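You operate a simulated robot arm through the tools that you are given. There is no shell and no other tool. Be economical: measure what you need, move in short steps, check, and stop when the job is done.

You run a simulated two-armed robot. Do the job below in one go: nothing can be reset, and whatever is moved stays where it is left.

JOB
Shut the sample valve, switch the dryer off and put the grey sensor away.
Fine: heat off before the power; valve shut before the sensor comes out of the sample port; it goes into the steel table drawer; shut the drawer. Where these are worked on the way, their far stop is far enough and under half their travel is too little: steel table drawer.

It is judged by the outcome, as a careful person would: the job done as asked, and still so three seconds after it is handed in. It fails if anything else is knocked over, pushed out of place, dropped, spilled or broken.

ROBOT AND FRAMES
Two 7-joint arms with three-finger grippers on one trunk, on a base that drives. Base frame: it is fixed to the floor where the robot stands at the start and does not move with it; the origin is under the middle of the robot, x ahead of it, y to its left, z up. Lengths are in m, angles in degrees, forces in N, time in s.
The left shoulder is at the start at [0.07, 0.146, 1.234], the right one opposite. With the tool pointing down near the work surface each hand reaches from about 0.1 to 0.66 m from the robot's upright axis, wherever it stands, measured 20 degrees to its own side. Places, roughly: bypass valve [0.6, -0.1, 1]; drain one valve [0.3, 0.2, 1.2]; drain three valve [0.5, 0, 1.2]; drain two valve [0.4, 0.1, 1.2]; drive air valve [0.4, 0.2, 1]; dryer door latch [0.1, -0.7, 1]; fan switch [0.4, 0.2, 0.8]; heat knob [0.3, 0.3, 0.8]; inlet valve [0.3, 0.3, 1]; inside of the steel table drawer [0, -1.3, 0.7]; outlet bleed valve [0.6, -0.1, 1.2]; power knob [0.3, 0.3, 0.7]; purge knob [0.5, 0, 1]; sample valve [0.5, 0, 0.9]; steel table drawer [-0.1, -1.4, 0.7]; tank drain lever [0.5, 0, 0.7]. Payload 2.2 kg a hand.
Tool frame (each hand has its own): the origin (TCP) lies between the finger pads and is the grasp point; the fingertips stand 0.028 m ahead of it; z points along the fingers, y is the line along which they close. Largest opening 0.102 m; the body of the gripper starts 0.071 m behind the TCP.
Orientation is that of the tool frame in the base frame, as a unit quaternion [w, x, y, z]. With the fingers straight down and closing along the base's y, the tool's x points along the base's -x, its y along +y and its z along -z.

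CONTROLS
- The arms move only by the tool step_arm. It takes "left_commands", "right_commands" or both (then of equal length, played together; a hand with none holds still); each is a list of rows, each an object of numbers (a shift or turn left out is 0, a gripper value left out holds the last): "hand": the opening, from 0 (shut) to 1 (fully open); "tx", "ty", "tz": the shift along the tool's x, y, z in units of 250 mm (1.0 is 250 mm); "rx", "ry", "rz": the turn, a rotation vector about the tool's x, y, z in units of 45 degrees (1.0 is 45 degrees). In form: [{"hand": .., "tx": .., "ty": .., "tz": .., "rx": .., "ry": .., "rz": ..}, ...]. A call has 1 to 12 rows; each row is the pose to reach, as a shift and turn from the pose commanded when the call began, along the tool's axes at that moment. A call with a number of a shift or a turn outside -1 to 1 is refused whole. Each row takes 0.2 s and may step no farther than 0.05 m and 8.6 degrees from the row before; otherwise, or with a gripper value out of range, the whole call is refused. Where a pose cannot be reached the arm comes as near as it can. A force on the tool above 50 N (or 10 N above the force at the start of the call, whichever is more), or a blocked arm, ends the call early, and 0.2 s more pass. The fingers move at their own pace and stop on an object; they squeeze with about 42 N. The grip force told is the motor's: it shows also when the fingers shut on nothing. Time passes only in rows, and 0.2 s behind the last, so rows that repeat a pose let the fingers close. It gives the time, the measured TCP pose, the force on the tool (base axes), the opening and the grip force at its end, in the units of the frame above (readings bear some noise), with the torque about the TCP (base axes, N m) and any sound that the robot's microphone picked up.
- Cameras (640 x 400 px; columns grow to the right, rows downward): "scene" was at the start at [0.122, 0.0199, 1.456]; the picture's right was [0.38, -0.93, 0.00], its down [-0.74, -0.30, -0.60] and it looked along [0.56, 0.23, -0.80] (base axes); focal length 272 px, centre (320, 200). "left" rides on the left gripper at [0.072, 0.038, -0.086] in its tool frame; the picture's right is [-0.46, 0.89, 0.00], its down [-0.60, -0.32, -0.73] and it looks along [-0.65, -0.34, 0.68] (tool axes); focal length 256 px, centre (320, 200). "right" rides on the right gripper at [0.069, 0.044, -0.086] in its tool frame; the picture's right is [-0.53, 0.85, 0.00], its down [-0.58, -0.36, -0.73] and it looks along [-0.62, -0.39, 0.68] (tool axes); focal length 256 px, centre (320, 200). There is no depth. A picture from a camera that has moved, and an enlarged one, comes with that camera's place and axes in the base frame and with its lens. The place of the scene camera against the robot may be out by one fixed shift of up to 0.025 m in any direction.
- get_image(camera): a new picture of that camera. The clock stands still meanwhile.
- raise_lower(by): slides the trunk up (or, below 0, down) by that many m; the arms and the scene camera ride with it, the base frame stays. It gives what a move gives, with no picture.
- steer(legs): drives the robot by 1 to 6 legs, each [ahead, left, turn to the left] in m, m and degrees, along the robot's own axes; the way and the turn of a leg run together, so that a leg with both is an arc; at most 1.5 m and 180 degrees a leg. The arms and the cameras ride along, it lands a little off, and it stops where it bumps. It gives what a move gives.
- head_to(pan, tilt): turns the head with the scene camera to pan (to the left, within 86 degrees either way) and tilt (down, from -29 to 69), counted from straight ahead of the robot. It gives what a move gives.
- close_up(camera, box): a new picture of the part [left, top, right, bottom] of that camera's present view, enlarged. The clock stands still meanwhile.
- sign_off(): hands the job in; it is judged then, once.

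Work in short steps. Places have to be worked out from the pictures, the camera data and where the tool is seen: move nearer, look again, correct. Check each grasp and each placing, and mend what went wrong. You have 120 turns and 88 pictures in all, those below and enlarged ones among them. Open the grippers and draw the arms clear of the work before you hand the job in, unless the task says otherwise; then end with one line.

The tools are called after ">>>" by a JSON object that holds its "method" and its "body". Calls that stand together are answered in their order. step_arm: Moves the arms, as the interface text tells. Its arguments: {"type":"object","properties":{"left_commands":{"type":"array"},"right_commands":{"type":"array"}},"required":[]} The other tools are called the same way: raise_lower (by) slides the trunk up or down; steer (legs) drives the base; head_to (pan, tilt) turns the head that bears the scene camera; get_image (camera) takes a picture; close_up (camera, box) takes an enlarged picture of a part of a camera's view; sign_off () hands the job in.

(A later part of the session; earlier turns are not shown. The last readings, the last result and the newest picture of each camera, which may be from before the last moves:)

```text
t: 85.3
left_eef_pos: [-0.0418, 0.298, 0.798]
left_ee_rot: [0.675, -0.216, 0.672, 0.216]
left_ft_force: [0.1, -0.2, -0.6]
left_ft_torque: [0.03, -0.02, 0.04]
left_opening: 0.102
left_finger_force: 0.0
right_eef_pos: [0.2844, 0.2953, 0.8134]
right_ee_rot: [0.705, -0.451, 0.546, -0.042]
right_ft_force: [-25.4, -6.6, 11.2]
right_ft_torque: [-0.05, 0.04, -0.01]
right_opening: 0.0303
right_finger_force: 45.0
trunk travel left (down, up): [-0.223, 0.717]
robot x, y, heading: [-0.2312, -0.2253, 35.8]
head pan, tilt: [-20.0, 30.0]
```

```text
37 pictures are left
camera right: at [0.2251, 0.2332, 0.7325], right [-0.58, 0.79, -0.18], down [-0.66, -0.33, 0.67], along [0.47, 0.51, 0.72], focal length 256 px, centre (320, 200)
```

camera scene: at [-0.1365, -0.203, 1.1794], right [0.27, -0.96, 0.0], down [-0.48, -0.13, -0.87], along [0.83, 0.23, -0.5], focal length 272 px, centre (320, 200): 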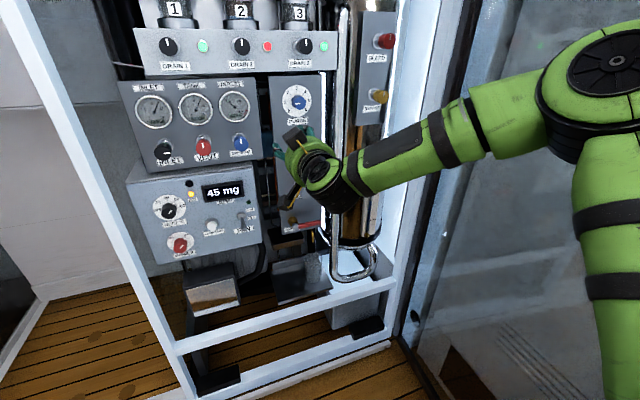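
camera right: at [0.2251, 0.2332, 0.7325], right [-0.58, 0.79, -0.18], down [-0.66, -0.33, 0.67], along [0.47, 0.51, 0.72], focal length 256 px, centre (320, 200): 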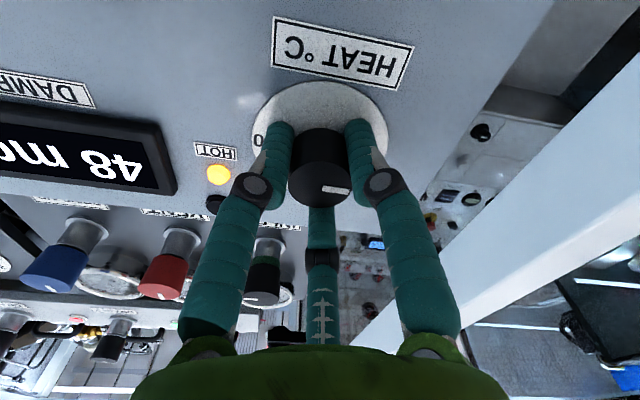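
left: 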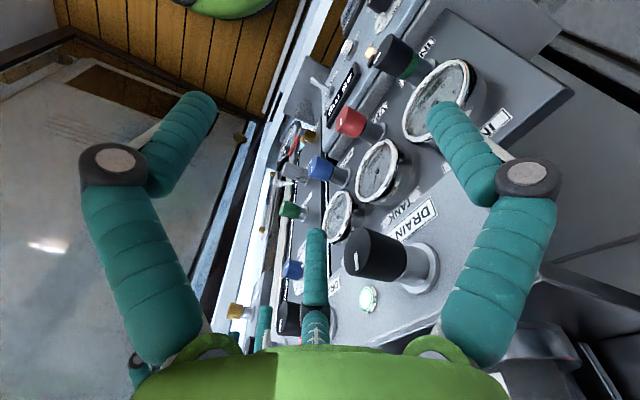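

The mark now points left, toward OFF, after 135°. I turn 15° more to see whether the knob meets its stop.

>>> {"method": "step_arm", "body": {"right_commands": [{"rz": -0.17}, {"rz": -0.34}, {"rz": -0.34}]}}

>>> {"method": "get_image", "body": {"camera": "right"}}

```text
t: 86.1
left_eef_pos: [-0.0423, 0.2982, 0.7975]
left_ee_rot: [0.674, -0.216, 0.673, 0.216]
left_ft_force: [0.0, -0.5, 0.3]
left_ft_torque: [-0.01, 0.02, 0.02]
left_opening: 0.102
left_finger_force: 0.0
right_eef_pos: [0.2843, 0.295, 0.8125]
right_ee_rot: [0.693, -0.519, 0.481, -0.135]
right_ft_force: [-23.5, -2.6, 14.5]
right_ft_torque: [0.74, 0.64, 0.02]
right_opening: 0.0313
right_finger_force: 45.1
trunk travel left (down, up): [-0.223, 0.717]
robot x, y, heading: [-0.2351, -0.2284, 35.5]
head pan, tilt: [-20.0, 30.0]
```

```text
36 pictures are left
camera right: at [0.2378, 0.2167, 0.7393], right [-0.53, 0.73, -0.44], down [-0.77, -0.19, 0.61], along [0.36, 0.66, 0.66], focal length 256 px, centre (320, 200)
```

right: 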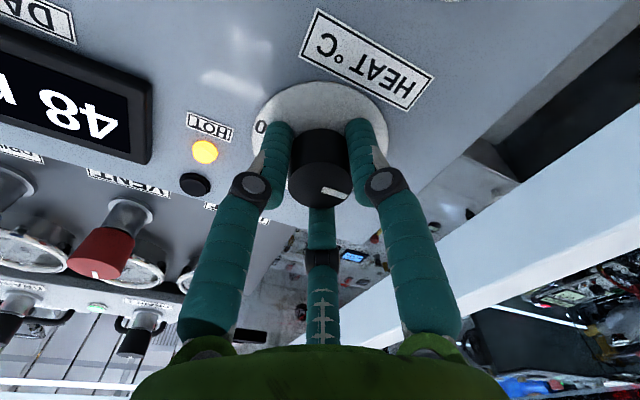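

The axis torque rose to ~1 N·m and the knob stopped following: OFF stop reached. I open, draw back 6 cm and check the dial.

>>> {"method": "step_arm", "body": {"right_commands": [{"hand": 0.75}, {"hand": 0.75}, {"tz": -0.12}, {"tz": -0.24}, {"tz": -0.24}]}}

>>> {"method": "get_image", "body": {"camera": "right"}}

```text
t: 87.3
left_eef_pos: [-0.0382, 0.3001, 0.795]
left_ee_rot: [0.673, -0.217, 0.673, 0.217]
left_ft_force: [1.2, 0.9, -0.1]
left_ft_torque: [0.04, -0.01, -0.01]
left_opening: 0.1021
left_finger_force: 0.0
right_eef_pos: [0.2406, 0.2624, 0.8094]
right_ee_rot: [0.691, -0.519, 0.485, -0.135]
right_ft_force: [-0.9, 0.4, 0.5]
right_ft_torque: [-0.01, 0.01, -0.01]
right_opening: 0.0765
right_finger_force: 0.0
trunk travel left (down, up): [-0.223, 0.717]
robot x, y, heading: [-0.2344, -0.2275, 35.6]
head pan, tilt: [-20.0, 30.0]
```

```text
35 pictures are left
camera right: at [0.1932, 0.183, 0.7365], right [-0.53, 0.73, -0.43], down [-0.76, -0.19, 0.62], along [0.37, 0.66, 0.65], focal length 256 px, centre (320, 200)
```

right: 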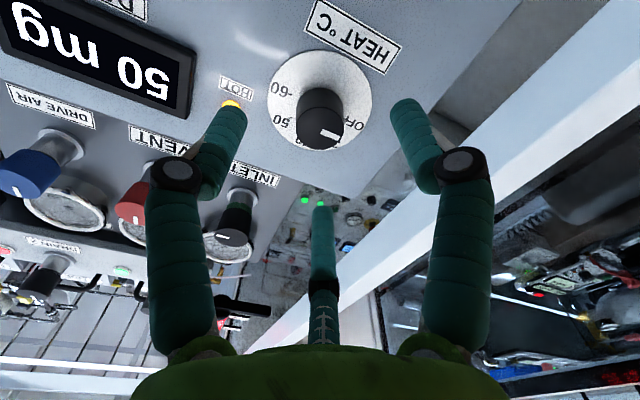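

The mark points at OFF. Now I unwind the wrist by 90° and lower the trunk 9.5 cm to the power knob, then look.

>>> {"method": "step_arm", "body": {"right_commands": [{"rz": 0.17, "tz": -0.08}, {"rz": 0.34, "tz": -0.12}, {"rz": 0.5, "tz": -0.12}, {"rz": 0.67, "tz": -0.12}, {"rz": 0.84, "tz": -0.12}, {"rz": 1.0, "tz": -0.12}]}}

>>> {"method": "step_arm", "body": {"right_commands": [{"rz": 0.17}, {"rz": 0.34}, {"rz": 0.5}, {"rz": 0.67}, {"rz": 0.84}, {"rz": 1.0}, {"rz": 1.0}]}}

>>> {"method": "raise_lower", "body": {"by": -0.095}}

>>> {"method": "get_image", "body": {"camera": "right"}}

```text
t: 88.7
left_eef_pos: [-0.038, 0.3, 0.7948]
left_ee_rot: [0.672, -0.217, 0.675, 0.215]
left_ft_force: [-0.5, -0.4, 0.5]
left_ft_torque: [-0.01, -0.01, 0.02]
left_opening: 0.1019
left_finger_force: 0.0
right_eef_pos: [0.2167, 0.244, 0.8092]
right_ee_rot: [0.689, -0.294, 0.647, 0.141]
right_ft_force: [0.4, 0.4, 0.5]
right_ft_torque: [0.03, 0.01, 0.0]
right_opening: 0.0766
right_finger_force: 0.0
trunk travel left (down, up): [-0.223, 0.717]
robot x, y, heading: [-0.2346, -0.2283, 35.5]
head pan, tilt: [-20.0, 30.0]
```

```text
t: 90.3
left_eef_pos: [-0.0383, 0.3014, 0.7957]
left_ee_rot: [0.672, -0.217, 0.674, 0.216]
left_ft_force: [0.1, 0.3, -0.2]
left_ft_torque: [-0.02, 0.01, -0.03]
left_opening: 0.1018
left_finger_force: 0.0
right_eef_pos: [0.2174, 0.2434, 0.8074]
right_ee_rot: [0.583, -0.024, 0.71, 0.394]
right_ft_force: [0.1, 0.0, 0.2]
right_ft_torque: [0.02, 0.0, -0.03]
right_opening: 0.0762
right_finger_force: 0.0
trunk travel left (down, up): [-0.223, 0.717]
robot x, y, heading: [-0.2346, -0.2254, 35.7]
head pan, tilt: [-20.0, 30.0]
```

```text
t: 91.6
left_eef_pos: [-0.0384, 0.3001, 0.7009]
left_ee_rot: [0.673, -0.216, 0.674, 0.215]
left_ft_force: [0.9, -0.4, 0.0]
left_ft_torque: [-0.01, 0.0, -0.01]
left_opening: 0.1018
left_finger_force: 0.0
right_eef_pos: [0.2172, 0.2436, 0.7122]
right_ee_rot: [0.583, -0.025, 0.71, 0.394]
right_ft_force: [0.6, 0.7, -0.2]
right_ft_torque: [-0.03, 0.02, 0.01]
right_opening: 0.0767
right_finger_force: 0.2
trunk travel left (down, up): [-0.128, 0.812]
robot x, y, heading: [-0.2349, -0.2246, 35.5]
head pan, tilt: [-20.0, 30.0]
```

```text
34 pictures are left
camera right: at [0.1054, 0.253, 0.6789], right [-0.25, 0.36, 0.9], down [-0.23, -0.93, 0.3], along [0.94, -0.13, 0.31], focal length 256 px, centre (320, 200)
```

right: 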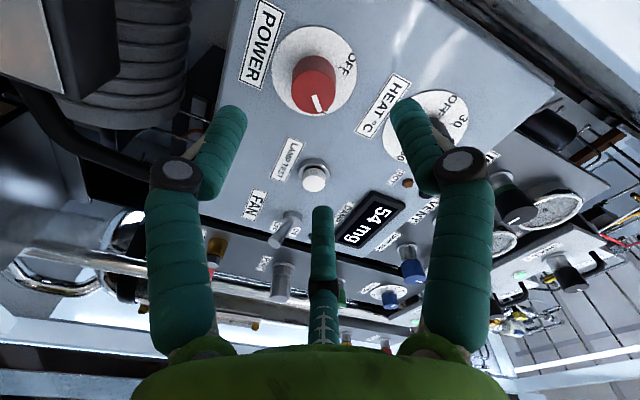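

The HOT lamp has gone out. The power knob is near the axis; I advance 5 cm and check.

>>> {"method": "step_arm", "body": {"right_commands": [{"tz": 0.1}, {"tz": 0.2}, {"tz": 0.2}]}}

>>> {"method": "get_image", "body": {"camera": "right"}}

```text
t: 92.4
left_eef_pos: [-0.0381, 0.2998, 0.7017]
left_ee_rot: [0.673, -0.216, 0.674, 0.215]
left_ft_force: [0.3, -0.7, -0.5]
left_ft_torque: [0.03, -0.01, 0.01]
left_opening: 0.1019
left_finger_force: 0.1
right_eef_pos: [0.2579, 0.2737, 0.7118]
right_ee_rot: [0.583, -0.025, 0.71, 0.394]
right_ft_force: [0.2, 0.6, -1.3]
right_ft_torque: [-0.03, -0.01, -0.01]
right_opening: 0.0765
right_finger_force: 0.2
trunk travel left (down, up): [-0.128, 0.812]
robot x, y, heading: [-0.2371, -0.2274, 35.3]
head pan, tilt: [-20.0, 30.0]
```

```text
33 pictures are left
camera right: at [0.1466, 0.2829, 0.6781], right [-0.25, 0.36, 0.9], down [-0.23, -0.93, 0.3], along [0.94, -0.13, 0.31], focal length 256 px, centre (320, 200)
```

right: 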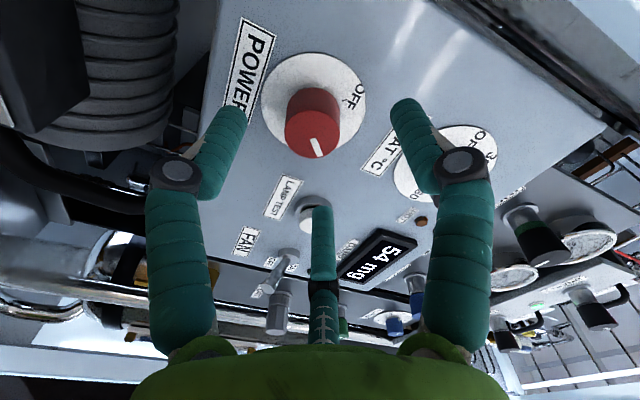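

The power knob is centred within a few mm. I advance 2.8 cm with a small correction and close.

>>> {"method": "step_arm", "body": {"right_commands": [{"tz": 0.05, "tx": -0.008, "ty": -0.026}, {"tz": 0.11, "tx": -0.008, "ty": -0.026}, {"tz": 0.11, "tx": -0.008, "ty": -0.026, "hand": 0.2}, {"tz": 0.11, "tx": -0.008, "ty": -0.026, "hand": 0.2}, {"tz": 0.11, "tx": -0.008, "ty": -0.026, "hand": 0.2}]}}

>>> {"method": "get_image", "body": {"camera": "right"}}

```text
t: 93.6
left_eef_pos: [-0.0393, 0.3013, 0.7001]
left_ee_rot: [0.673, -0.217, 0.674, 0.215]
left_ft_force: [-0.5, 0.0, -0.2]
left_ft_torque: [0.03, 0.0, -0.01]
left_opening: 0.1021
left_finger_force: 0.1
right_eef_pos: [0.2806, 0.2838, 0.708]
right_ee_rot: [0.583, -0.028, 0.71, 0.394]
right_ft_force: [-5.3, 7.6, 2.2]
right_ft_torque: [-0.02, 0.15, 0.69]
right_opening: 0.0352
right_finger_force: 44.8
trunk travel left (down, up): [-0.128, 0.812]
robot x, y, heading: [-0.2361, -0.2287, 35.3]
head pan, tilt: [-20.0, 30.0]
```

```text
32 pictures are left
camera right: at [0.1686, 0.294, 0.6752], right [-0.25, 0.36, 0.9], down [-0.22, -0.93, 0.3], along [0.94, -0.12, 0.31], focal length 256 px, centre (320, 200)
```

right: 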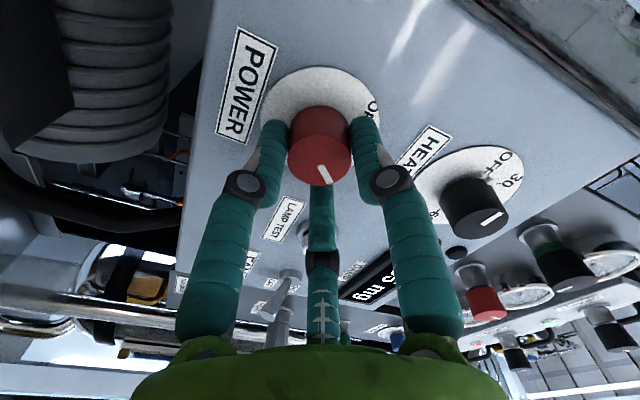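

Gripped at 35 mm. I turn it counter-clockwise 45° toward OFF and check.

>>> {"method": "step_arm", "body": {"right_commands": [{"rz": -0.18}, {"rz": -0.36}, {"rz": -0.54}, {"rz": -0.72}, {"rz": -0.9}, {"rz": -1.0}, {"rz": -1.0}]}}

>>> {"method": "get_image", "body": {"camera": "right"}}

```text
t: 95.2
left_eef_pos: [-0.0394, 0.3003, 0.7]
left_ee_rot: [0.673, -0.217, 0.674, 0.214]
left_ft_force: [0.9, -1.0, 0.1]
left_ft_torque: [0.0, 0.0, 0.0]
left_opening: 0.1018
left_finger_force: 0.0
right_eef_pos: [0.2773, 0.2876, 0.7099]
right_ee_rot: [0.689, -0.3, 0.644, 0.143]
right_ft_force: [-12.9, 22.3, 7.9]
right_ft_torque: [0.07, 0.09, 0.64]
right_opening: 0.0336
right_finger_force: 44.5
trunk travel left (down, up): [-0.128, 0.812]
robot x, y, heading: [-0.2371, -0.2267, 35.6]
head pan, tilt: [-20.0, 30.0]
```

```text
31 pictures are left
camera right: at [0.1941, 0.2588, 0.6341], right [-0.56, 0.76, 0.32], down [-0.45, -0.61, 0.65], along [0.69, 0.22, 0.69], focal length 256 px, centre (320, 200)
```

right: 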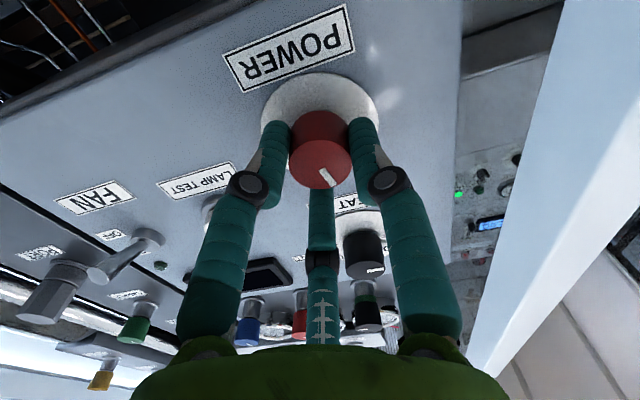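

The display has gone dark; the knob follows. I turn on to its stop with a small leftward correction.

>>> {"method": "step_arm", "body": {"right_commands": [{"rz": -0.18, "ty": 0.012}, {"rz": -0.36, "ty": 0.014}, {"rz": -0.54, "ty": 0.014}, {"rz": -0.72, "ty": 0.014}, {"rz": -0.9, "ty": 0.014}, {"rz": -1.0, "ty": 0.014}, {"rz": -1.0, "ty": 0.014}]}}

>>> {"method": "get_image", "body": {"camera": "right"}}

```text
t: 96.8
left_eef_pos: [-0.0399, 0.3005, 0.7009]
left_ee_rot: [0.673, -0.218, 0.674, 0.215]
left_ft_force: [0.9, -1.0, -0.2]
left_ft_torque: [-0.01, -0.01, 0.02]
left_opening: 0.1019
left_finger_force: 0.0
right_eef_pos: [0.2776, 0.29, 0.706]
right_ee_rot: [0.689, -0.524, 0.483, -0.134]
right_ft_force: [-20.6, 1.1, -9.1]
right_ft_torque: [0.07, 0.6, 0.39]
right_opening: 0.0301
right_finger_force: 45.2
trunk travel left (down, up): [-0.128, 0.812]
robot x, y, heading: [-0.2335, -0.2248, 35.5]
head pan, tilt: [-20.0, 30.0]
```

```text
30 pictures are left
camera right: at [0.2302, 0.2103, 0.635], right [-0.54, 0.72, -0.44], down [-0.76, -0.19, 0.62], along [0.37, 0.67, 0.65], focal length 256 px, centre (320, 200)
```

right: 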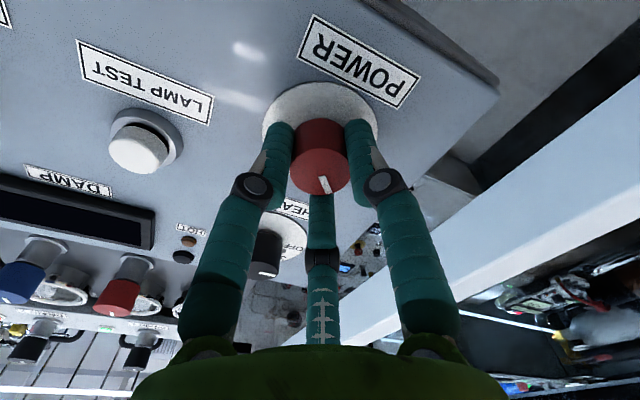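

It has turned about 90° and the mark starts to slip a little. I turn 13° more to be sure of the stop, then open and draw back.

>>> {"method": "step_arm", "body": {"right_commands": [{"rz": -0.15}, {"rz": -0.3}, {"rz": -0.3}, {"rz": -0.3, "hand": 0.75}, {"rz": -0.3, "hand": 0.75}, {"rz": -0.3, "tz": -0.12}, {"rz": -0.3, "tz": -0.26}, {"rz": -0.3, "tz": -0.4}, {"rz": -0.3, "tz": -0.4}]}}

>>> {"method": "get_image", "body": {"camera": "right"}}

```text
t: 98.8
left_eef_pos: [-0.0387, 0.3003, 0.7013]
left_ee_rot: [0.672, -0.217, 0.674, 0.216]
left_ft_force: [-0.4, -0.8, -0.8]
left_ft_torque: [0.02, 0.0, -0.04]
left_opening: 0.102
left_finger_force: 0.2
right_eef_pos: [0.198, 0.2276, 0.7102]
right_ee_rot: [0.67, -0.573, 0.42, -0.214]
right_ft_force: [0.1, 0.9, -0.5]
right_ft_torque: [0.02, 0.02, 0.01]
right_opening: 0.0767
right_finger_force: 0.1
trunk travel left (down, up): [-0.128, 0.812]
robot x, y, heading: [-0.2353, -0.2255, 35.5]
head pan, tilt: [-20.0, 30.0]
```

```text
29 pictures are left
camera right: at [0.1601, 0.1361, 0.648], right [-0.46, 0.62, -0.63], down [-0.84, -0.08, 0.54], along [0.28, 0.78, 0.56], focal length 256 px, centre (320, 200)
```

right: 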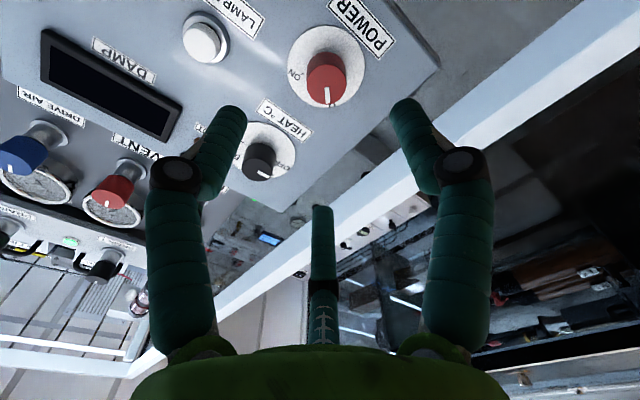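

Power is off and the display is dark. Now the sensor: I back the base 9 cm, raise the trunk 10 cm, and unwind the wrist to roll 0.

>>> {"method": "steer", "body": {"legs": [[-0.09, 0, 0]]}}

>>> {"method": "raise_lower", "body": {"by": 0.1}}

>>> {"method": "step_arm", "body": {"right_commands": [{"rz": 0.18}, {"rz": 0.36}, {"rz": 0.54}, {"rz": 0.7}, {"rz": 0.85}]}}

>>> {"method": "step_arm", "body": {"right_commands": [{"rz": 0.18}, {"rz": 0.36}, {"rz": 0.54}, {"rz": 0.73}]}}

```text
t: 99.9
left_eef_pos: [-0.1129, 0.2485, 0.7009]
left_ee_rot: [0.673, -0.216, 0.674, 0.216]
left_ft_force: [0.2, 0.6, -0.3]
left_ft_torque: [0.01, 0.04, 0.01]
left_opening: 0.1019
left_finger_force: 0.0
right_eef_pos: [0.123, 0.1773, 0.71]
right_ee_rot: [0.67, -0.574, 0.419, -0.214]
right_ft_force: [0.8, 0.0, -0.2]
right_ft_torque: [-0.02, 0.0, -0.02]
right_opening: 0.0766
right_finger_force: 0.1
trunk travel left (down, up): [-0.128, 0.812]
robot x, y, heading: [-0.3071, -0.2781, 35.5]
head pan, tilt: [-20.0, 30.0]
```

```text
t: 101.2
left_eef_pos: [-0.1127, 0.248, 0.8014]
left_ee_rot: [0.671, -0.218, 0.675, 0.216]
left_ft_force: [1.1, 0.6, -0.1]
left_ft_torque: [0.01, -0.04, 0.03]
left_opening: 0.102
left_finger_force: 0.1
right_eef_pos: [0.1238, 0.1757, 0.8097]
right_ee_rot: [0.671, -0.574, 0.419, -0.214]
right_ft_force: [0.0, 0.7, 0.7]
right_ft_torque: [0.02, 0.0, 0.02]
right_opening: 0.0768
right_finger_force: 0.0
trunk travel left (down, up): [-0.228, 0.712]
robot x, y, heading: [-0.3119, -0.2811, 35.7]
head pan, tilt: [-20.0, 30.0]
```

```text
t: 102.4
left_eef_pos: [-0.1122, 0.2484, 0.8002]
left_ee_rot: [0.672, -0.217, 0.674, 0.216]
left_ft_force: [0.0, 0.4, 0.0]
left_ft_torque: [0.02, 0.0, -0.03]
left_opening: 0.102
left_finger_force: 0.1
right_eef_pos: [0.1221, 0.1764, 0.8091]
right_ee_rot: [0.704, -0.403, 0.585, 0.018]
right_ft_force: [-0.2, -0.4, -0.3]
right_ft_torque: [0.02, 0.0, -0.03]
right_opening: 0.0764
right_finger_force: 0.0
trunk travel left (down, up): [-0.228, 0.712]
robot x, y, heading: [-0.31, -0.2824, 35.5]
head pan, tilt: [-20.0, 30.0]
```

```text
t: 103.4
left_eef_pos: [-0.1134, 0.2483, 0.8004]
left_ee_rot: [0.672, -0.217, 0.674, 0.216]
left_ft_force: [0.7, 0.1, -0.9]
left_ft_torque: [0.01, -0.01, 0.0]
left_opening: 0.1019
left_finger_force: 0.0
right_eef_pos: [0.1229, 0.1764, 0.8097]
right_ee_rot: [0.669, -0.223, 0.675, 0.217]
right_ft_force: [0.3, 0.7, 0.5]
right_ft_torque: [0.0, 0.03, 0.0]
right_opening: 0.0765
right_finger_force: 0.1
trunk travel left (down, up): [-0.228, 0.712]
robot x, y, heading: [-0.3094, -0.2797, 35.5]
head pan, tilt: [-20.0, 30.0]
```

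Roll is 0. I move forward 10 cm and slide right about 0.34 m to come in front of the sensor port.

>>> {"method": "step_arm", "body": {"right_commands": [{"tz": 0.15}, {"tz": 0.3}, {"tz": 0.4, "ty": -0.1}, {"tz": 0.4, "ty": -0.28}, {"tz": 0.4, "ty": -0.46}, {"tz": 0.4, "ty": -0.64}, {"tz": 0.4, "ty": -0.82}, {"tz": 0.4, "ty": -1.0}, {"tz": 0.4, "ty": -1.0}]}}

>>> {"method": "step_arm", "body": {"right_commands": [{"ty": -0.12}, {"ty": -0.24}, {"ty": -0.36}, {"ty": -0.36}]}}

>>> {"method": "get_image", "body": {"camera": "right"}}

>>> {"method": "get_image", "body": {"camera": "scene"}}

```text
t: 105.4
left_eef_pos: [-0.112, 0.2493, 0.7998]
left_ee_rot: [0.672, -0.218, 0.674, 0.217]
left_ft_force: [0.2, -0.6, 0.6]
left_ft_torque: [0.01, 0.0, 0.0]
left_opening: 0.1019
left_finger_force: 0.0
right_eef_pos: [0.3526, 0.0345, 0.8107]
right_ee_rot: [0.67, -0.223, 0.675, 0.215]
right_ft_force: [-0.1, -0.6, 0.1]
right_ft_torque: [-0.01, 0.0, 0.01]
right_opening: 0.0765
right_finger_force: 0.1
trunk travel left (down, up): [-0.228, 0.712]
robot x, y, heading: [-0.3099, -0.2777, 35.8]
head pan, tilt: [-20.0, 30.0]
```

```text
t: 106.4
left_eef_pos: [-0.1133, 0.2482, 0.8001]
left_ee_rot: [0.673, -0.216, 0.674, 0.215]
left_ft_force: [-1.4, 0.2, 0.2]
left_ft_torque: [-0.02, 0.01, -0.01]
left_opening: 0.102
left_finger_force: 0.0
right_eef_pos: [0.4051, -0.0399, 0.8106]
right_ee_rot: [0.669, -0.224, 0.675, 0.216]
right_ft_force: [-0.8, -0.5, 0.8]
right_ft_torque: [0.0, 0.01, -0.01]
right_opening: 0.0765
right_finger_force: 0.1
trunk travel left (down, up): [-0.228, 0.712]
robot x, y, heading: [-0.3089, -0.2784, 35.6]
head pan, tilt: [-20.0, 30.0]
```

```text
28 pictures are left
camera right: at [0.3109, -0.0564, 0.7429], right [-0.5, 0.69, 0.53], down [-0.37, -0.72, 0.59], along [0.78, 0.1, 0.61], focal length 256 px, centre (320, 200)
```

right: 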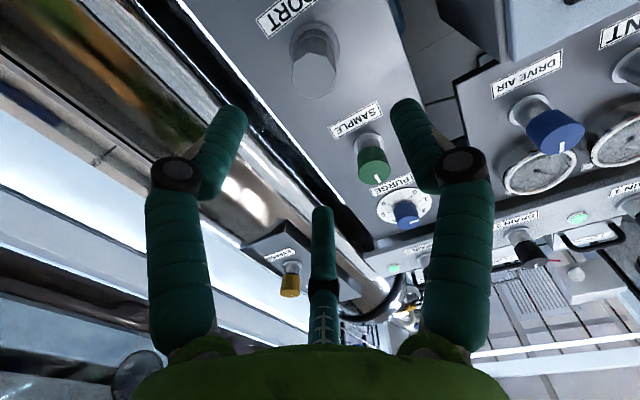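

```text
27 pictures are left
camera scene: at [-0.1778, -0.2339, 0.9463], right [0.27, -0.96, 0.0], down [-0.48, -0.14, -0.87], along [0.83, 0.23, -0.5], focal length 272 px, centre (320, 200)
```

scene: 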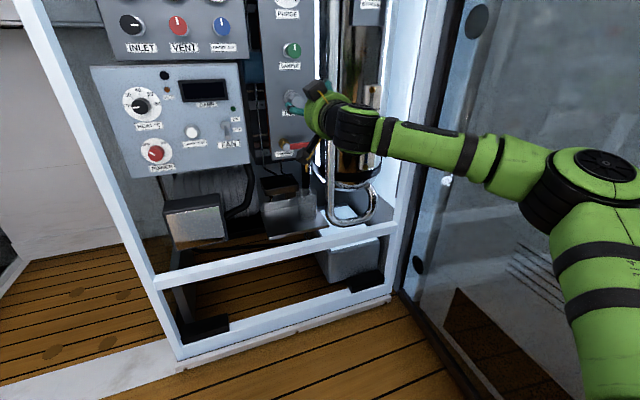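

The sensor is laterally aligned. I advance 5 cm and re-measure for height.

>>> {"method": "step_arm", "body": {"right_commands": [{"tz": 0.1}, {"tz": 0.2}, {"tz": 0.2}]}}

>>> {"method": "get_image", "body": {"camera": "right"}}

```text
t: 107.2
left_eef_pos: [-0.1137, 0.2476, 0.8]
left_ee_rot: [0.672, -0.217, 0.674, 0.216]
left_ft_force: [0.1, 0.8, 0.3]
left_ft_torque: [0.0, -0.04, -0.01]
left_opening: 0.1019
left_finger_force: 0.0
right_eef_pos: [0.4462, -0.0086, 0.8093]
right_ee_rot: [0.67, -0.222, 0.675, 0.215]
right_ft_force: [0.5, -0.3, -0.1]
right_ft_torque: [-0.03, -0.01, -0.02]
right_opening: 0.0764
right_finger_force: 0.0
trunk travel left (down, up): [-0.228, 0.712]
robot x, y, heading: [-0.3084, -0.2802, 35.8]
head pan, tilt: [-20.0, 30.0]
```

```text
26 pictures are left
camera right: at [0.353, -0.0246, 0.7417], right [-0.5, 0.69, 0.53], down [-0.37, -0.72, 0.59], along [0.78, 0.09, 0.61], focal length 256 px, centre (320, 200)
```

right: 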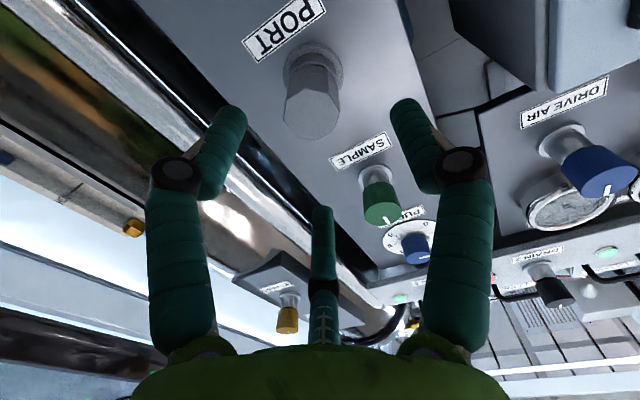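

The sensor face is ~6 cm ahead and ~6 mm to the right. I correct, advance 5 cm and look before closing.

>>> {"method": "step_arm", "body": {"right_commands": [{"tz": 0.05, "ty": -0.022, "tx": 0.012}, {"tz": 0.12, "ty": -0.022, "tx": 0.012}, {"tz": 0.19, "ty": -0.022, "tx": 0.012}, {"tz": 0.19, "ty": -0.022, "tx": 0.012}]}}

>>> {"method": "get_image", "body": {"camera": "right"}}

```text
t: 108.2
left_eef_pos: [-0.1128, 0.2476, 0.8005]
left_ee_rot: [0.672, -0.217, 0.674, 0.217]
left_ft_force: [-0.6, 0.2, -0.1]
left_ft_torque: [0.0, 0.0, 0.05]
left_opening: 0.1019
left_finger_force: 0.1
right_eef_pos: [0.4876, 0.0144, 0.8082]
right_ee_rot: [0.669, -0.224, 0.675, 0.216]
right_ft_force: [-1.1, 0.3, -0.3]
right_ft_torque: [0.0, -0.02, -0.02]
right_opening: 0.0765
right_finger_force: 0.0
trunk travel left (down, up): [-0.228, 0.712]
robot x, y, heading: [-0.3114, -0.2805, 35.7]
head pan, tilt: [-20.0, 30.0]
```

```text
25 pictures are left
camera right: at [0.3943, -0.0015, 0.7394], right [-0.5, 0.69, 0.53], down [-0.37, -0.72, 0.59], along [0.78, 0.09, 0.61], focal length 256 px, centre (320, 200)
```

right: 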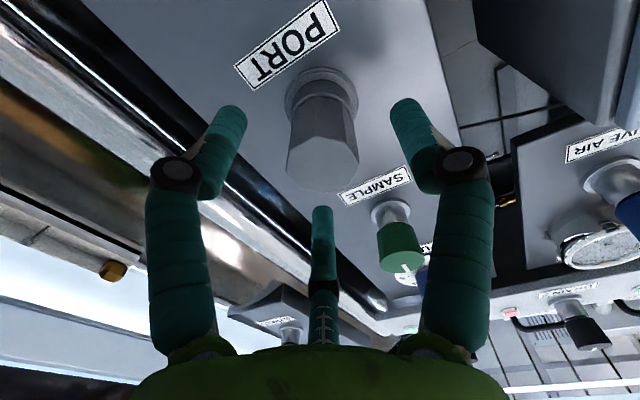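

Centred, with the face 1.2 cm ahead of the TCP. I advance 1 cm more and close gently on the sensor.

>>> {"method": "step_arm", "body": {"right_commands": [{"tz": 0.04}, {"tz": 0.04, "hand": 0.1}, {"tz": 0.04, "hand": 0.1}, {"tz": 0.04, "hand": 0.1}]}}

>>> {"method": "get_image", "body": {"camera": "right"}}

```text
t: 109.2
left_eef_pos: [-0.1127, 0.2469, 0.8008]
left_ee_rot: [0.673, -0.217, 0.674, 0.216]
left_ft_force: [-0.4, -0.4, 0.0]
left_ft_torque: [-0.01, -0.04, 0.01]
left_opening: 0.1017
left_finger_force: 0.1
right_eef_pos: [0.4955, 0.02, 0.8083]
right_ee_rot: [0.669, -0.224, 0.675, 0.216]
right_ft_force: [-2.7, -1.1, -2.1]
right_ft_torque: [0.01, 0.05, 0.04]
right_opening: 0.035
right_finger_force: 42.2
trunk travel left (down, up): [-0.228, 0.712]
robot x, y, heading: [-0.3056, -0.2781, 35.8]
head pan, tilt: [-20.0, 30.0]
```

```text
24 pictures are left
camera right: at [0.4018, 0.0045, 0.7394], right [-0.5, 0.69, 0.53], down [-0.37, -0.72, 0.59], along [0.78, 0.09, 0.61], focal length 256 px, centre (320, 200)
```

right: 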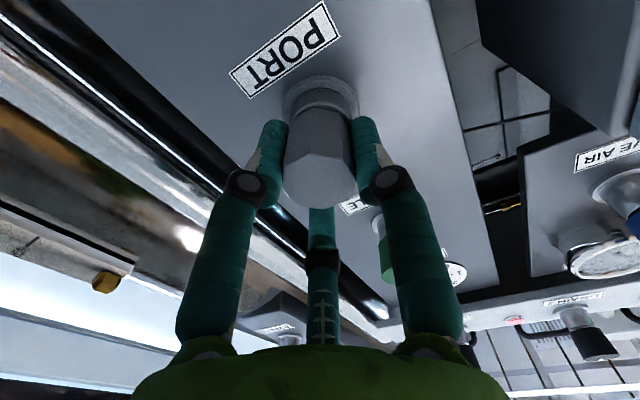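

Firm grip (35 mm, 42 N) and low side forces. I pull straight out along the axis.

>>> {"method": "step_arm", "body": {"right_commands": [{"tz": -0.05}, {"tz": -0.1}, {"tz": -0.18}, {"tz": -0.28}, {"tz": -0.4}, {"tz": -0.5}, {"tz": -0.5}]}}

>>> {"method": "get_image", "body": {"camera": "right"}}

```text
t: 110.8
left_eef_pos: [-0.1126, 0.2477, 0.8004]
left_ee_rot: [0.672, -0.218, 0.674, 0.217]
left_ft_force: [0.7, -0.6, -0.4]
left_ft_torque: [0.01, -0.01, -0.01]
left_opening: 0.102
left_finger_force: 0.0
right_eef_pos: [0.3929, -0.0549, 0.8074]
right_ee_rot: [0.67, -0.222, 0.675, 0.216]
right_ft_force: [-0.7, 0.9, -0.8]
right_ft_torque: [0.0, -0.03, 0.03]
right_opening: 0.0352
right_finger_force: 42.0
trunk travel left (down, up): [-0.228, 0.712]
robot x, y, heading: [-0.3095, -0.2782, 35.6]
head pan, tilt: [-20.0, 30.0]
```

```text
23 pictures are left
camera right: at [0.2999, -0.07, 0.7404], right [-0.5, 0.69, 0.53], down [-0.37, -0.72, 0.59], along [0.78, 0.09, 0.61], focal length 256 px, centre (320, 200)
```

right: 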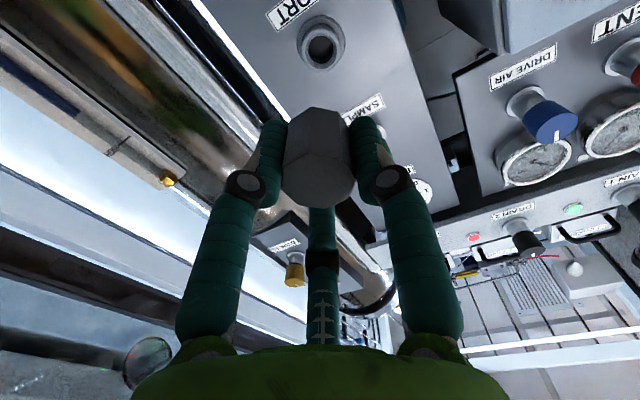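

The sensor is out and the port is empty. I back off 0.35 m, raise the trunk for a better view, and look right toward the steel table.

>>> {"method": "steer", "body": {"legs": [[-0.35, 0, 0]]}}

>>> {"method": "raise_lower", "body": {"by": 0.35}}

>>> {"method": "head_to", "body": {"pan": -80, "tilt": 30}}

>>> {"method": "get_image", "body": {"camera": "scene"}}

```text
t: 112.7
left_eef_pos: [-0.336, 0.1166, 0.7885]
left_ee_rot: [0.665, -0.231, 0.675, 0.221]
left_ft_force: [0.2, 0.0, 0.4]
left_ft_torque: [0.0, 0.0, 0.0]
left_opening: 0.1021
left_finger_force: 0.1
right_eef_pos: [0.162, -0.1467, 0.7948]
right_ee_rot: [0.656, -0.253, 0.673, 0.231]
right_ft_force: [0.8, -1.1, 0.4]
right_ft_torque: [-0.01, -0.01, 0.07]
right_opening: 0.0355
right_finger_force: 41.9
trunk travel left (down, up): [-0.228, 0.712]
robot x, y, heading: [-0.5253, -0.4302, 37.4]
head pan, tilt: [-20.0, 30.0]
stopped in leg 1: the robot was blocked; the commanded pose is now the measured one
```

```text
t: 116.1
left_eef_pos: [-0.3374, 0.1024, 1.1492]
left_ee_rot: [0.67, -0.223, 0.672, 0.222]
left_ft_force: [0.4, 1.3, -0.3]
left_ft_torque: [-0.01, 0.02, -0.02]
left_opening: 0.1022
left_finger_force: 0.2
right_eef_pos: [0.1611, -0.1723, 1.1553]
right_ee_rot: [0.662, -0.243, 0.67, 0.231]
right_ft_force: [0.0, -0.4, -0.4]
right_ft_torque: [0.02, 0.02, -0.03]
right_opening: 0.0102
right_finger_force: 0.0
trunk travel left (down, up): [-0.578, 0.362]
robot x, y, heading: [-0.5239, -0.4309, 36.7]
head pan, tilt: [-20.0, 30.0]
```

```text
t: 117.4
left_eef_pos: [-0.3391, 0.1022, 1.15]
left_ee_rot: [0.67, -0.223, 0.672, 0.222]
left_ft_force: [0.0, 0.4, 0.8]
left_ft_torque: [0.01, -0.01, 0.01]
left_opening: 0.1022
left_finger_force: 0.1
right_eef_pos: [0.1616, -0.1724, 1.1544]
right_ee_rot: [0.663, -0.243, 0.669, 0.232]
right_ft_force: [0.3, 1.2, -0.2]
right_ft_torque: [0.02, 0.0, -0.03]
right_opening: 0.0102
right_finger_force: 0.0
trunk travel left (down, up): [-0.578, 0.362]
robot x, y, heading: [-0.5232, -0.4289, 36.5]
head pan, tilt: [-80.0, 30.0]
```

```text
22 pictures are left
camera scene: at [-0.4146, -0.4691, 1.2963], right [-0.68, -0.73, 0.0], down [-0.36, 0.34, -0.87], along [0.63, -0.59, -0.5], focal length 272 px, centre (320, 200)
```

scene: 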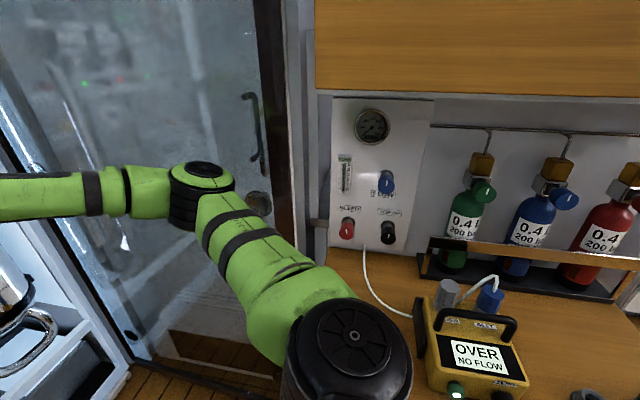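

The right opening dropped to 10 mm during the raise: the sensor has slipped out. I must find it; I look with the hand camera and with the head toward the floor ahead.

>>> {"method": "get_image", "body": {"camera": "right"}}

>>> {"method": "head_to", "body": {"pan": -10, "tilt": 55}}

>>> {"method": "get_image", "body": {"camera": "scene"}}

```text
21 pictures are left
camera right: at [0.0685, -0.1933, 1.0878], right [-0.53, 0.67, 0.52], down [-0.33, -0.73, 0.59], along [0.78, 0.14, 0.61], focal length 256 px, centre (320, 200)
```

right: 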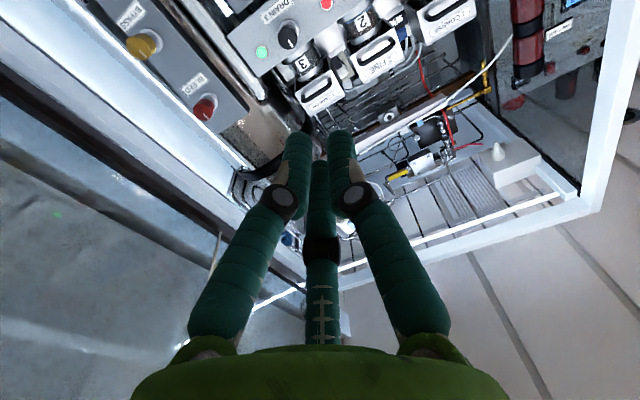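

```text
t: 118.8
left_eef_pos: [-0.3383, 0.1022, 1.1487]
left_ee_rot: [0.67, -0.224, 0.672, 0.223]
left_ft_force: [-0.6, -0.3, 0.5]
left_ft_torque: [0.05, 0.02, 0.02]
left_opening: 0.1019
left_finger_force: 0.1
right_eef_pos: [0.1607, -0.1729, 1.1556]
right_ee_rot: [0.663, -0.243, 0.669, 0.232]
right_ft_force: [-0.6, 0.8, 0.3]
right_ft_torque: [0.01, 0.02, -0.01]
right_opening: 0.0104
right_finger_force: 0.0
trunk travel left (down, up): [-0.578, 0.362]
robot x, y, heading: [-0.5255, -0.4305, 36.6]
head pan, tilt: [-10.0, 55.0]
```

```text
20 pictures are left
camera scene: at [-0.4161, -0.3748, 1.2603], right [0.45, -0.89, 0.0], down [-0.73, -0.37, -0.57], along [0.51, 0.26, -0.82], focal length 272 px, centre (320, 200)
```

scene: 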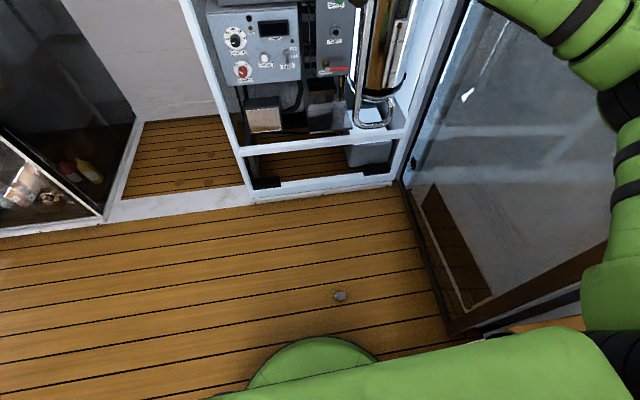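

The sensor lies on the floor at about (-0.07, -0.30), right in front of the right shoulder and undamaged as far as seen. I zoom in on it, to plan the pick-up.

>>> {"method": "close_up", "body": {"camera": "scene", "box": [308, 275, 372, 315]}}

>>> {"method": "step_arm", "body": {"right_commands": [{"ry": 0.17, "hand": 0.8}, {"ry": 0.34}, {"ry": 0.5}, {"ry": 0.67}, {"ry": 0.84}, {"ry": 1.0}]}}

>>> {"method": "step_arm", "body": {"right_commands": [{"ry": 0.17}, {"ry": 0.34}, {"ry": 0.5}, {"ry": 0.67}, {"ry": 0.84}, {"ry": 1.0}]}}

```text
10.00 times, centred on (340, 295) of scene
camera zoom: at [-0.4161, -0.3748, 1.2603], right [0.45, -0.89, 0.0], down [-0.73, -0.37, -0.57], along [0.51, 0.26, -0.82], focal length 2715 px, centre (120, -750)
```

zoom: 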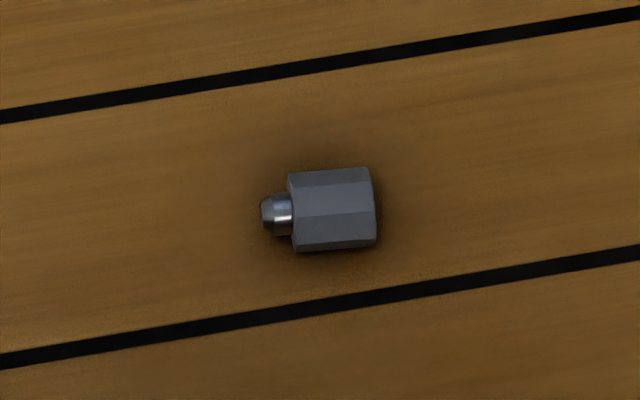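

```text
t: 120.2
left_eef_pos: [-0.3374, 0.1035, 1.1501]
left_ee_rot: [0.67, -0.224, 0.673, 0.221]
left_ft_force: [-1.0, 0.2, -0.1]
left_ft_torque: [0.02, 0.01, -0.05]
left_opening: 0.102
left_finger_force: 0.0
right_eef_pos: [0.1597, -0.1712, 1.1542]
right_ee_rot: [0.355, -0.315, 0.872, 0.12]
right_ft_force: [0.1, -0.9, -0.4]
right_ft_torque: [-0.02, -0.02, -0.01]
right_opening: 0.0819
right_finger_force: 0.0
trunk travel left (down, up): [-0.578, 0.362]
robot x, y, heading: [-0.5263, -0.426, 36.9]
head pan, tilt: [-10.0, 55.0]
```

```text
t: 121.6
left_eef_pos: [-0.3399, 0.1017, 1.1491]
left_ee_rot: [0.67, -0.224, 0.672, 0.222]
left_ft_force: [0.1, -0.5, -0.1]
left_ft_torque: [0.03, 0.0, -0.03]
left_opening: 0.1021
left_finger_force: 0.0
right_eef_pos: [0.0707, -0.2256, 1.1072]
right_ee_rot: [0.049, -0.336, 0.941, 0.011]
right_ft_force: [-1.0, 0.5, -0.5]
right_ft_torque: [0.0, -0.02, 0.02]
right_opening: 0.0816
right_finger_force: 0.0
right hand out of reach, approached as far as the arm can: row 2, 3, 4, 5, 6
trunk travel left (down, up): [-0.578, 0.362]
robot x, y, heading: [-0.524, -0.4309, 36.7]
head pan, tilt: [-10.0, 55.0]
```

It is a ~4 cm hexagonal body lying with its axis along about (0.45, -0.89). I move the hand above it and roll it so the fingers close across that axis.

>>> {"method": "step_arm", "body": {"right_commands": [{"tx": 0.12, "ty": 0.03, "ry": 0.03}, {"tx": 0.25, "ty": 0.06, "ry": 0.06}, {"tx": 0.38, "ty": 0.09, "ry": 0.09}, {"tx": 0.5, "ty": 0.12, "ry": 0.12}, {"tx": 0.6, "ty": 0.14, "ry": 0.128}, {"tx": 0.6, "ty": 0.14, "ry": 0.128}]}}

>>> {"method": "step_arm", "body": {"right_commands": [{"rz": -0.18}, {"rz": -0.36}, {"rz": -0.54}, {"rz": -0.72}, {"rz": -0.9}, {"rz": -1.0}]}}

>>> {"method": "step_arm", "body": {"right_commands": [{"rz": -0.18}, {"rz": -0.36}, {"rz": -0.54}, {"rz": -0.73}]}}

```text
t: 123.0
left_eef_pos: [-0.3372, 0.1009, 1.1495]
left_ee_rot: [0.669, -0.224, 0.673, 0.222]
left_ft_force: [-1.1, -0.2, -0.4]
left_ft_torque: [-0.03, 0.0, 0.0]
left_opening: 0.1018
left_finger_force: 0.0
right_eef_pos: [-0.0686, -0.2917, 1.0949]
right_ee_rot: [0.002, -0.335, 0.942, -0.006]
right_ft_force: [0.4, -0.3, 0.3]
right_ft_torque: [-0.03, 0.02, 0.0]
right_opening: 0.0815
right_finger_force: 0.1
trunk travel left (down, up): [-0.578, 0.362]
robot x, y, heading: [-0.5269, -0.4284, 36.9]
head pan, tilt: [-10.0, 55.0]
```

```text
t: 124.4
left_eef_pos: [-0.3372, 0.1016, 1.1495]
left_ee_rot: [0.67, -0.224, 0.672, 0.223]
left_ft_force: [1.3, 0.2, -0.2]
left_ft_torque: [0.03, 0.01, 0.01]
left_opening: 0.102
left_finger_force: 0.0
right_eef_pos: [-0.0704, -0.2907, 1.095]
right_ee_rot: [-0.002, -0.671, 0.741, -0.006]
right_ft_force: [-0.5, 0.0, -0.5]
right_ft_torque: [0.0, 0.01, -0.04]
right_opening: 0.0818
right_finger_force: 0.0
trunk travel left (down, up): [-0.578, 0.362]
robot x, y, heading: [-0.5244, -0.4252, 36.6]
head pan, tilt: [-10.0, 55.0]
```

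```text
t: 125.4
left_eef_pos: [-0.3389, 0.1018, 1.1492]
left_ee_rot: [0.67, -0.224, 0.672, 0.223]
left_ft_force: [-0.9, 0.7, 0.7]
left_ft_torque: [0.02, 0.02, -0.02]
left_opening: 0.1017
left_finger_force: 0.0
right_eef_pos: [-0.1749, -0.3012, 1.0548]
right_ee_rot: [0.003, 0.852, -0.524, 0.006]
right_ft_force: [0.0, -0.1, 0.1]
right_ft_torque: [-0.02, -0.03, 0.01]
right_opening: 0.0817
right_finger_force: 0.0
right hand out of reach, approached as far as the arm can: row 1, 2, 3, 4
trunk travel left (down, up): [-0.578, 0.362]
robot x, y, heading: [-0.5268, -0.4299, 36.5]
head pan, tilt: [-10.0, 55.0]
```

The roll is right but the hand was pulled 10 cm off. I check where the elbow is relative to the counter and door before lowering the trunk.

>>> {"method": "head_to", "body": {"pan": -55, "tilt": 45}}

>>> {"method": "get_image", "body": {"camera": "scene"}}

```text
t: 126.5
left_eef_pos: [-0.3373, 0.1017, 1.1498]
left_ee_rot: [0.67, -0.224, 0.672, 0.223]
left_ft_force: [0.1, 0.6, -0.1]
left_ft_torque: [-0.01, 0.02, 0.03]
left_opening: 0.1019
left_finger_force: 0.1
right_eef_pos: [-0.1751, -0.3003, 1.0553]
right_ee_rot: [0.002, 0.852, -0.524, 0.005]
right_ft_force: [0.8, 0.6, -0.2]
right_ft_torque: [-0.01, -0.02, -0.02]
right_opening: 0.0814
right_finger_force: 0.1
trunk travel left (down, up): [-0.578, 0.362]
robot x, y, heading: [-0.5235, -0.4295, 36.7]
head pan, tilt: [-55.0, 45.0]
```

```text
18 pictures are left
camera scene: at [-0.4033, -0.4326, 1.2737], right [-0.31, -0.95, 0.0], down [-0.67, 0.22, -0.71], along [0.67, -0.22, -0.71], focal length 272 px, centre (320, 200)
```

scene: 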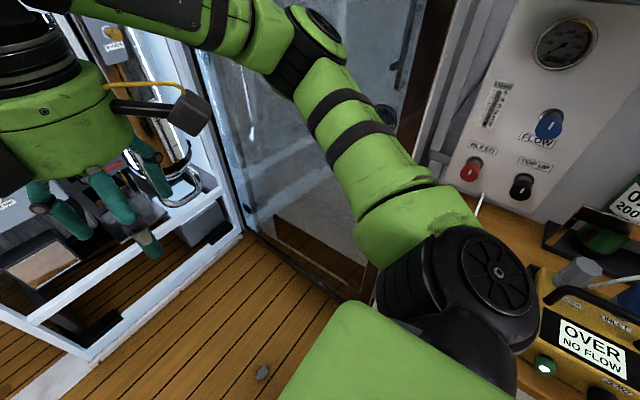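

The elbow and upper arm are close to the wooden counter's end, so lowering here is risky. I move the robot 0.2 m left and 5 cm ahead into free floor, then lower the trunk.

>>> {"method": "steer", "body": {"legs": [[0.05, 0.2, 0]]}}

>>> {"method": "raise_lower", "body": {"by": -0.5}}

>>> {"method": "get_image", "body": {"camera": "right"}}

```text
t: 128.1
left_eef_pos: [-0.4133, 0.2899, 1.1498]
left_ee_rot: [0.671, -0.221, 0.673, 0.22]
left_ft_force: [-0.4, -0.3, 0.9]
left_ft_torque: [0.03, 0.0, -0.01]
left_opening: 0.102
left_finger_force: 0.1
right_eef_pos: [-0.2532, -0.1115, 1.0554]
right_ee_rot: [0.001, 0.851, -0.526, 0.005]
right_ft_force: [-0.4, 0.6, -0.5]
right_ft_torque: [-0.01, 0.01, 0.0]
right_opening: 0.0816
right_finger_force: 0.1
trunk travel left (down, up): [-0.578, 0.362]
robot x, y, heading: [-0.6011, -0.2389, 36.6]
head pan, tilt: [-55.0, 45.0]
```

```text
refused: -0.5 is not a number from -0.4 to 0.4
```

```text
17 pictures are left
camera right: at [-0.2595, -0.1918, 1.1429], right [-0.99, 0.1, -0.01], down [0.06, 0.69, 0.73], along [0.08, 0.72, -0.69], focal length 256 px, centre (320, 200)
```

right: 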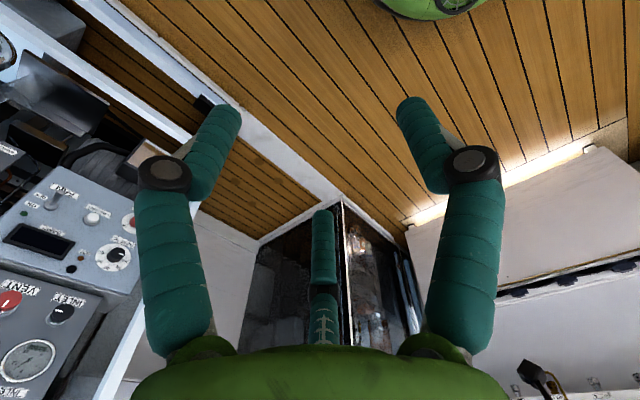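

The lowering was over the per-call limit. The robot is now clear of the counter, so I lower the trunk in one 0.4 m call, then move the hand toward the sensor in small steps, watching the elbow.

>>> {"method": "raise_lower", "body": {"by": -0.4}}

>>> {"method": "step_arm", "body": {"right_commands": [{"tx": 0.14, "ty": -0.05}, {"tx": 0.3, "ty": -0.1}, {"tx": 0.46, "ty": -0.15}, {"tx": 0.62, "ty": -0.2}, {"tx": 0.78, "ty": -0.25}, {"tx": 0.94, "ty": -0.3}, {"tx": 1.0, "ty": -0.33}]}}

>>> {"method": "head_to", "body": {"pan": -50, "tilt": 50}}

>>> {"method": "get_image", "body": {"camera": "scene"}}

```text
t: 132.0
left_eef_pos: [-0.4127, 0.2913, 0.7494]
left_ee_rot: [0.671, -0.221, 0.673, 0.22]
left_ft_force: [0.0, -0.3, 0.3]
left_ft_torque: [0.03, 0.01, -0.04]
left_opening: 0.102
left_finger_force: 0.1
right_eef_pos: [-0.2522, -0.1124, 0.6554]
right_ee_rot: [0.003, 0.85, -0.526, 0.005]
right_ft_force: [-0.7, 0.4, 1.7]
right_ft_torque: [0.01, 0.0, 0.02]
right_opening: 0.0814
right_finger_force: 0.1
trunk travel left (down, up): [-0.178, 0.762]
robot x, y, heading: [-0.603, -0.2393, 36.7]
head pan, tilt: [-55.0, 45.0]
```

```text
t: 133.6
left_eef_pos: [-0.4129, 0.2916, 0.7493]
left_ee_rot: [0.671, -0.222, 0.672, 0.221]
left_ft_force: [0.0, 0.2, -0.1]
left_ft_torque: [-0.01, 0.01, -0.02]
left_opening: 0.1021
left_finger_force: 0.1
right_eef_pos: [-0.2491, -0.2344, 0.6157]
right_ee_rot: [0.002, 0.85, -0.526, 0.006]
right_ft_force: [-0.1, -0.1, 1.1]
right_ft_torque: [-0.01, 0.01, 0.04]
right_opening: 0.0816
right_finger_force: 0.0
right hand out of reach, approached as far as the arm can: row 1, 2, 3, 4, 5, 6, 7
trunk travel left (down, up): [-0.178, 0.762]
robot x, y, heading: [-0.6074, -0.2421, 36.7]
head pan, tilt: [-55.0, 45.0]
```

```text
t: 134.2
left_eef_pos: [-0.4135, 0.291, 0.7489]
left_ee_rot: [0.67, -0.222, 0.673, 0.221]
left_ft_force: [-0.7, 0.8, -0.2]
left_ft_torque: [-0.01, -0.05, 0.0]
left_opening: 0.1019
left_finger_force: 0.0
right_eef_pos: [-0.2493, -0.2345, 0.6147]
right_ee_rot: [0.002, 0.85, -0.526, 0.005]
right_ft_force: [0.1, 0.3, 0.5]
right_ft_torque: [-0.02, 0.01, -0.03]
right_opening: 0.0817
right_finger_force: 0.1
trunk travel left (down, up): [-0.178, 0.762]
robot x, y, heading: [-0.6051, -0.2391, 36.8]
head pan, tilt: [-50.0, 50.0]
```

```text
16 pictures are left
camera scene: at [-0.484, -0.2354, 0.8668], right [-0.23, -0.97, 0.0], down [-0.74, 0.18, -0.64], along [0.63, -0.15, -0.77], focal length 272 px, centre (320, 200)
```

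scene: 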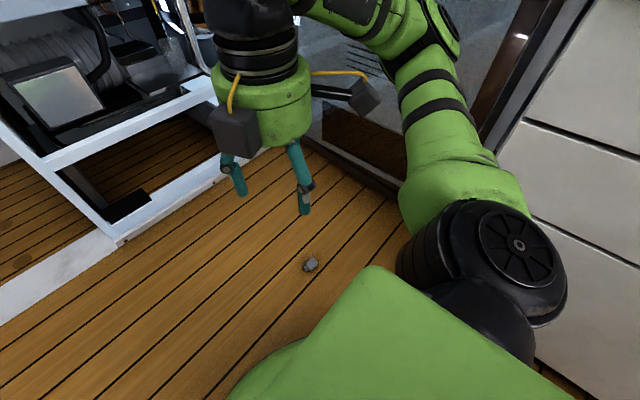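

The roll is at the wrist's limit here, while the sensor stays put at (-0.063, -0.30). I re-place the robot (left, turned right 61°, to about (-0.46, 0.04)) so that the same grasp needs a natural wrist angle, and unwind the roll.

>>> {"method": "step_arm", "body": {"right_commands": [{"rz": 0.18}, {"rz": 0.36}, {"rz": 0.54}, {"rz": 0.72}, {"rz": 0.9}, {"rz": 1.0}]}}

>>> {"method": "step_arm", "body": {"right_commands": [{"rz": 0.18}, {"rz": 0.36}, {"rz": 0.54}, {"rz": 0.72}, {"rz": 0.9}, {"rz": 1.0}]}}

>>> {"method": "steer", "body": {"legs": [[0, 0.25, 0], [0, 0, -61], [0.23, 0.19, 0]]}}

```text
t: 135.6
left_eef_pos: [-0.4144, 0.2904, 0.7496]
left_ee_rot: [0.671, -0.222, 0.672, 0.221]
left_ft_force: [0.4, -0.4, -0.3]
left_ft_torque: [0.05, 0.01, 0.0]
left_opening: 0.102
left_finger_force: 0.0
right_eef_pos: [-0.2524, -0.2256, 0.6184]
right_ee_rot: [-0.001, -0.584, 0.812, -0.005]
right_ft_force: [0.1, -0.4, -0.3]
right_ft_torque: [0.04, 0.0, -0.03]
right_opening: 0.0816
right_finger_force: 0.0
trunk travel left (down, up): [-0.178, 0.762]
robot x, y, heading: [-0.6006, -0.24, 36.7]
head pan, tilt: [-50.0, 50.0]
```

```text
t: 137.0
left_eef_pos: [-0.4134, 0.2914, 0.7497]
left_ee_rot: [0.67, -0.222, 0.673, 0.221]
left_ft_force: [-0.5, -0.5, 0.6]
left_ft_torque: [0.0, -0.01, -0.02]
left_opening: 0.1022
left_finger_force: 0.0
right_eef_pos: [-0.2528, -0.2236, 0.619]
right_ee_rot: [0.002, -0.228, 0.974, -0.005]
right_ft_force: [0.2, -0.1, -0.4]
right_ft_torque: [0.02, 0.0, -0.01]
right_opening: 0.0818
right_finger_force: 0.1
trunk travel left (down, up): [-0.178, 0.762]
robot x, y, heading: [-0.604, -0.2332, 36.6]
head pan, tilt: [-50.0, 50.0]
```

```text
t: 143.2
left_eef_pos: [0.0907, 0.1176, 0.7493]
left_ee_rot: [0.688, 0.156, 0.691, -0.156]
left_ft_force: [0.0, 0.7, -0.1]
left_ft_torque: [0.0, -0.01, -0.01]
left_opening: 0.1019
left_finger_force: 0.0
right_eef_pos: [-0.2874, -0.2678, 0.6195]
right_ee_rot: [-0.001, 0.304, 0.952, -0.007]
right_ft_force: [-0.7, 0.7, 0.0]
right_ft_torque: [0.01, 0.01, -0.02]
right_opening: 0.0817
right_finger_force: 0.0
trunk travel left (down, up): [-0.178, 0.762]
robot x, y, heading: [-0.468, 0.0348, -25.6]
head pan, tilt: [-50.0, 50.0]
```

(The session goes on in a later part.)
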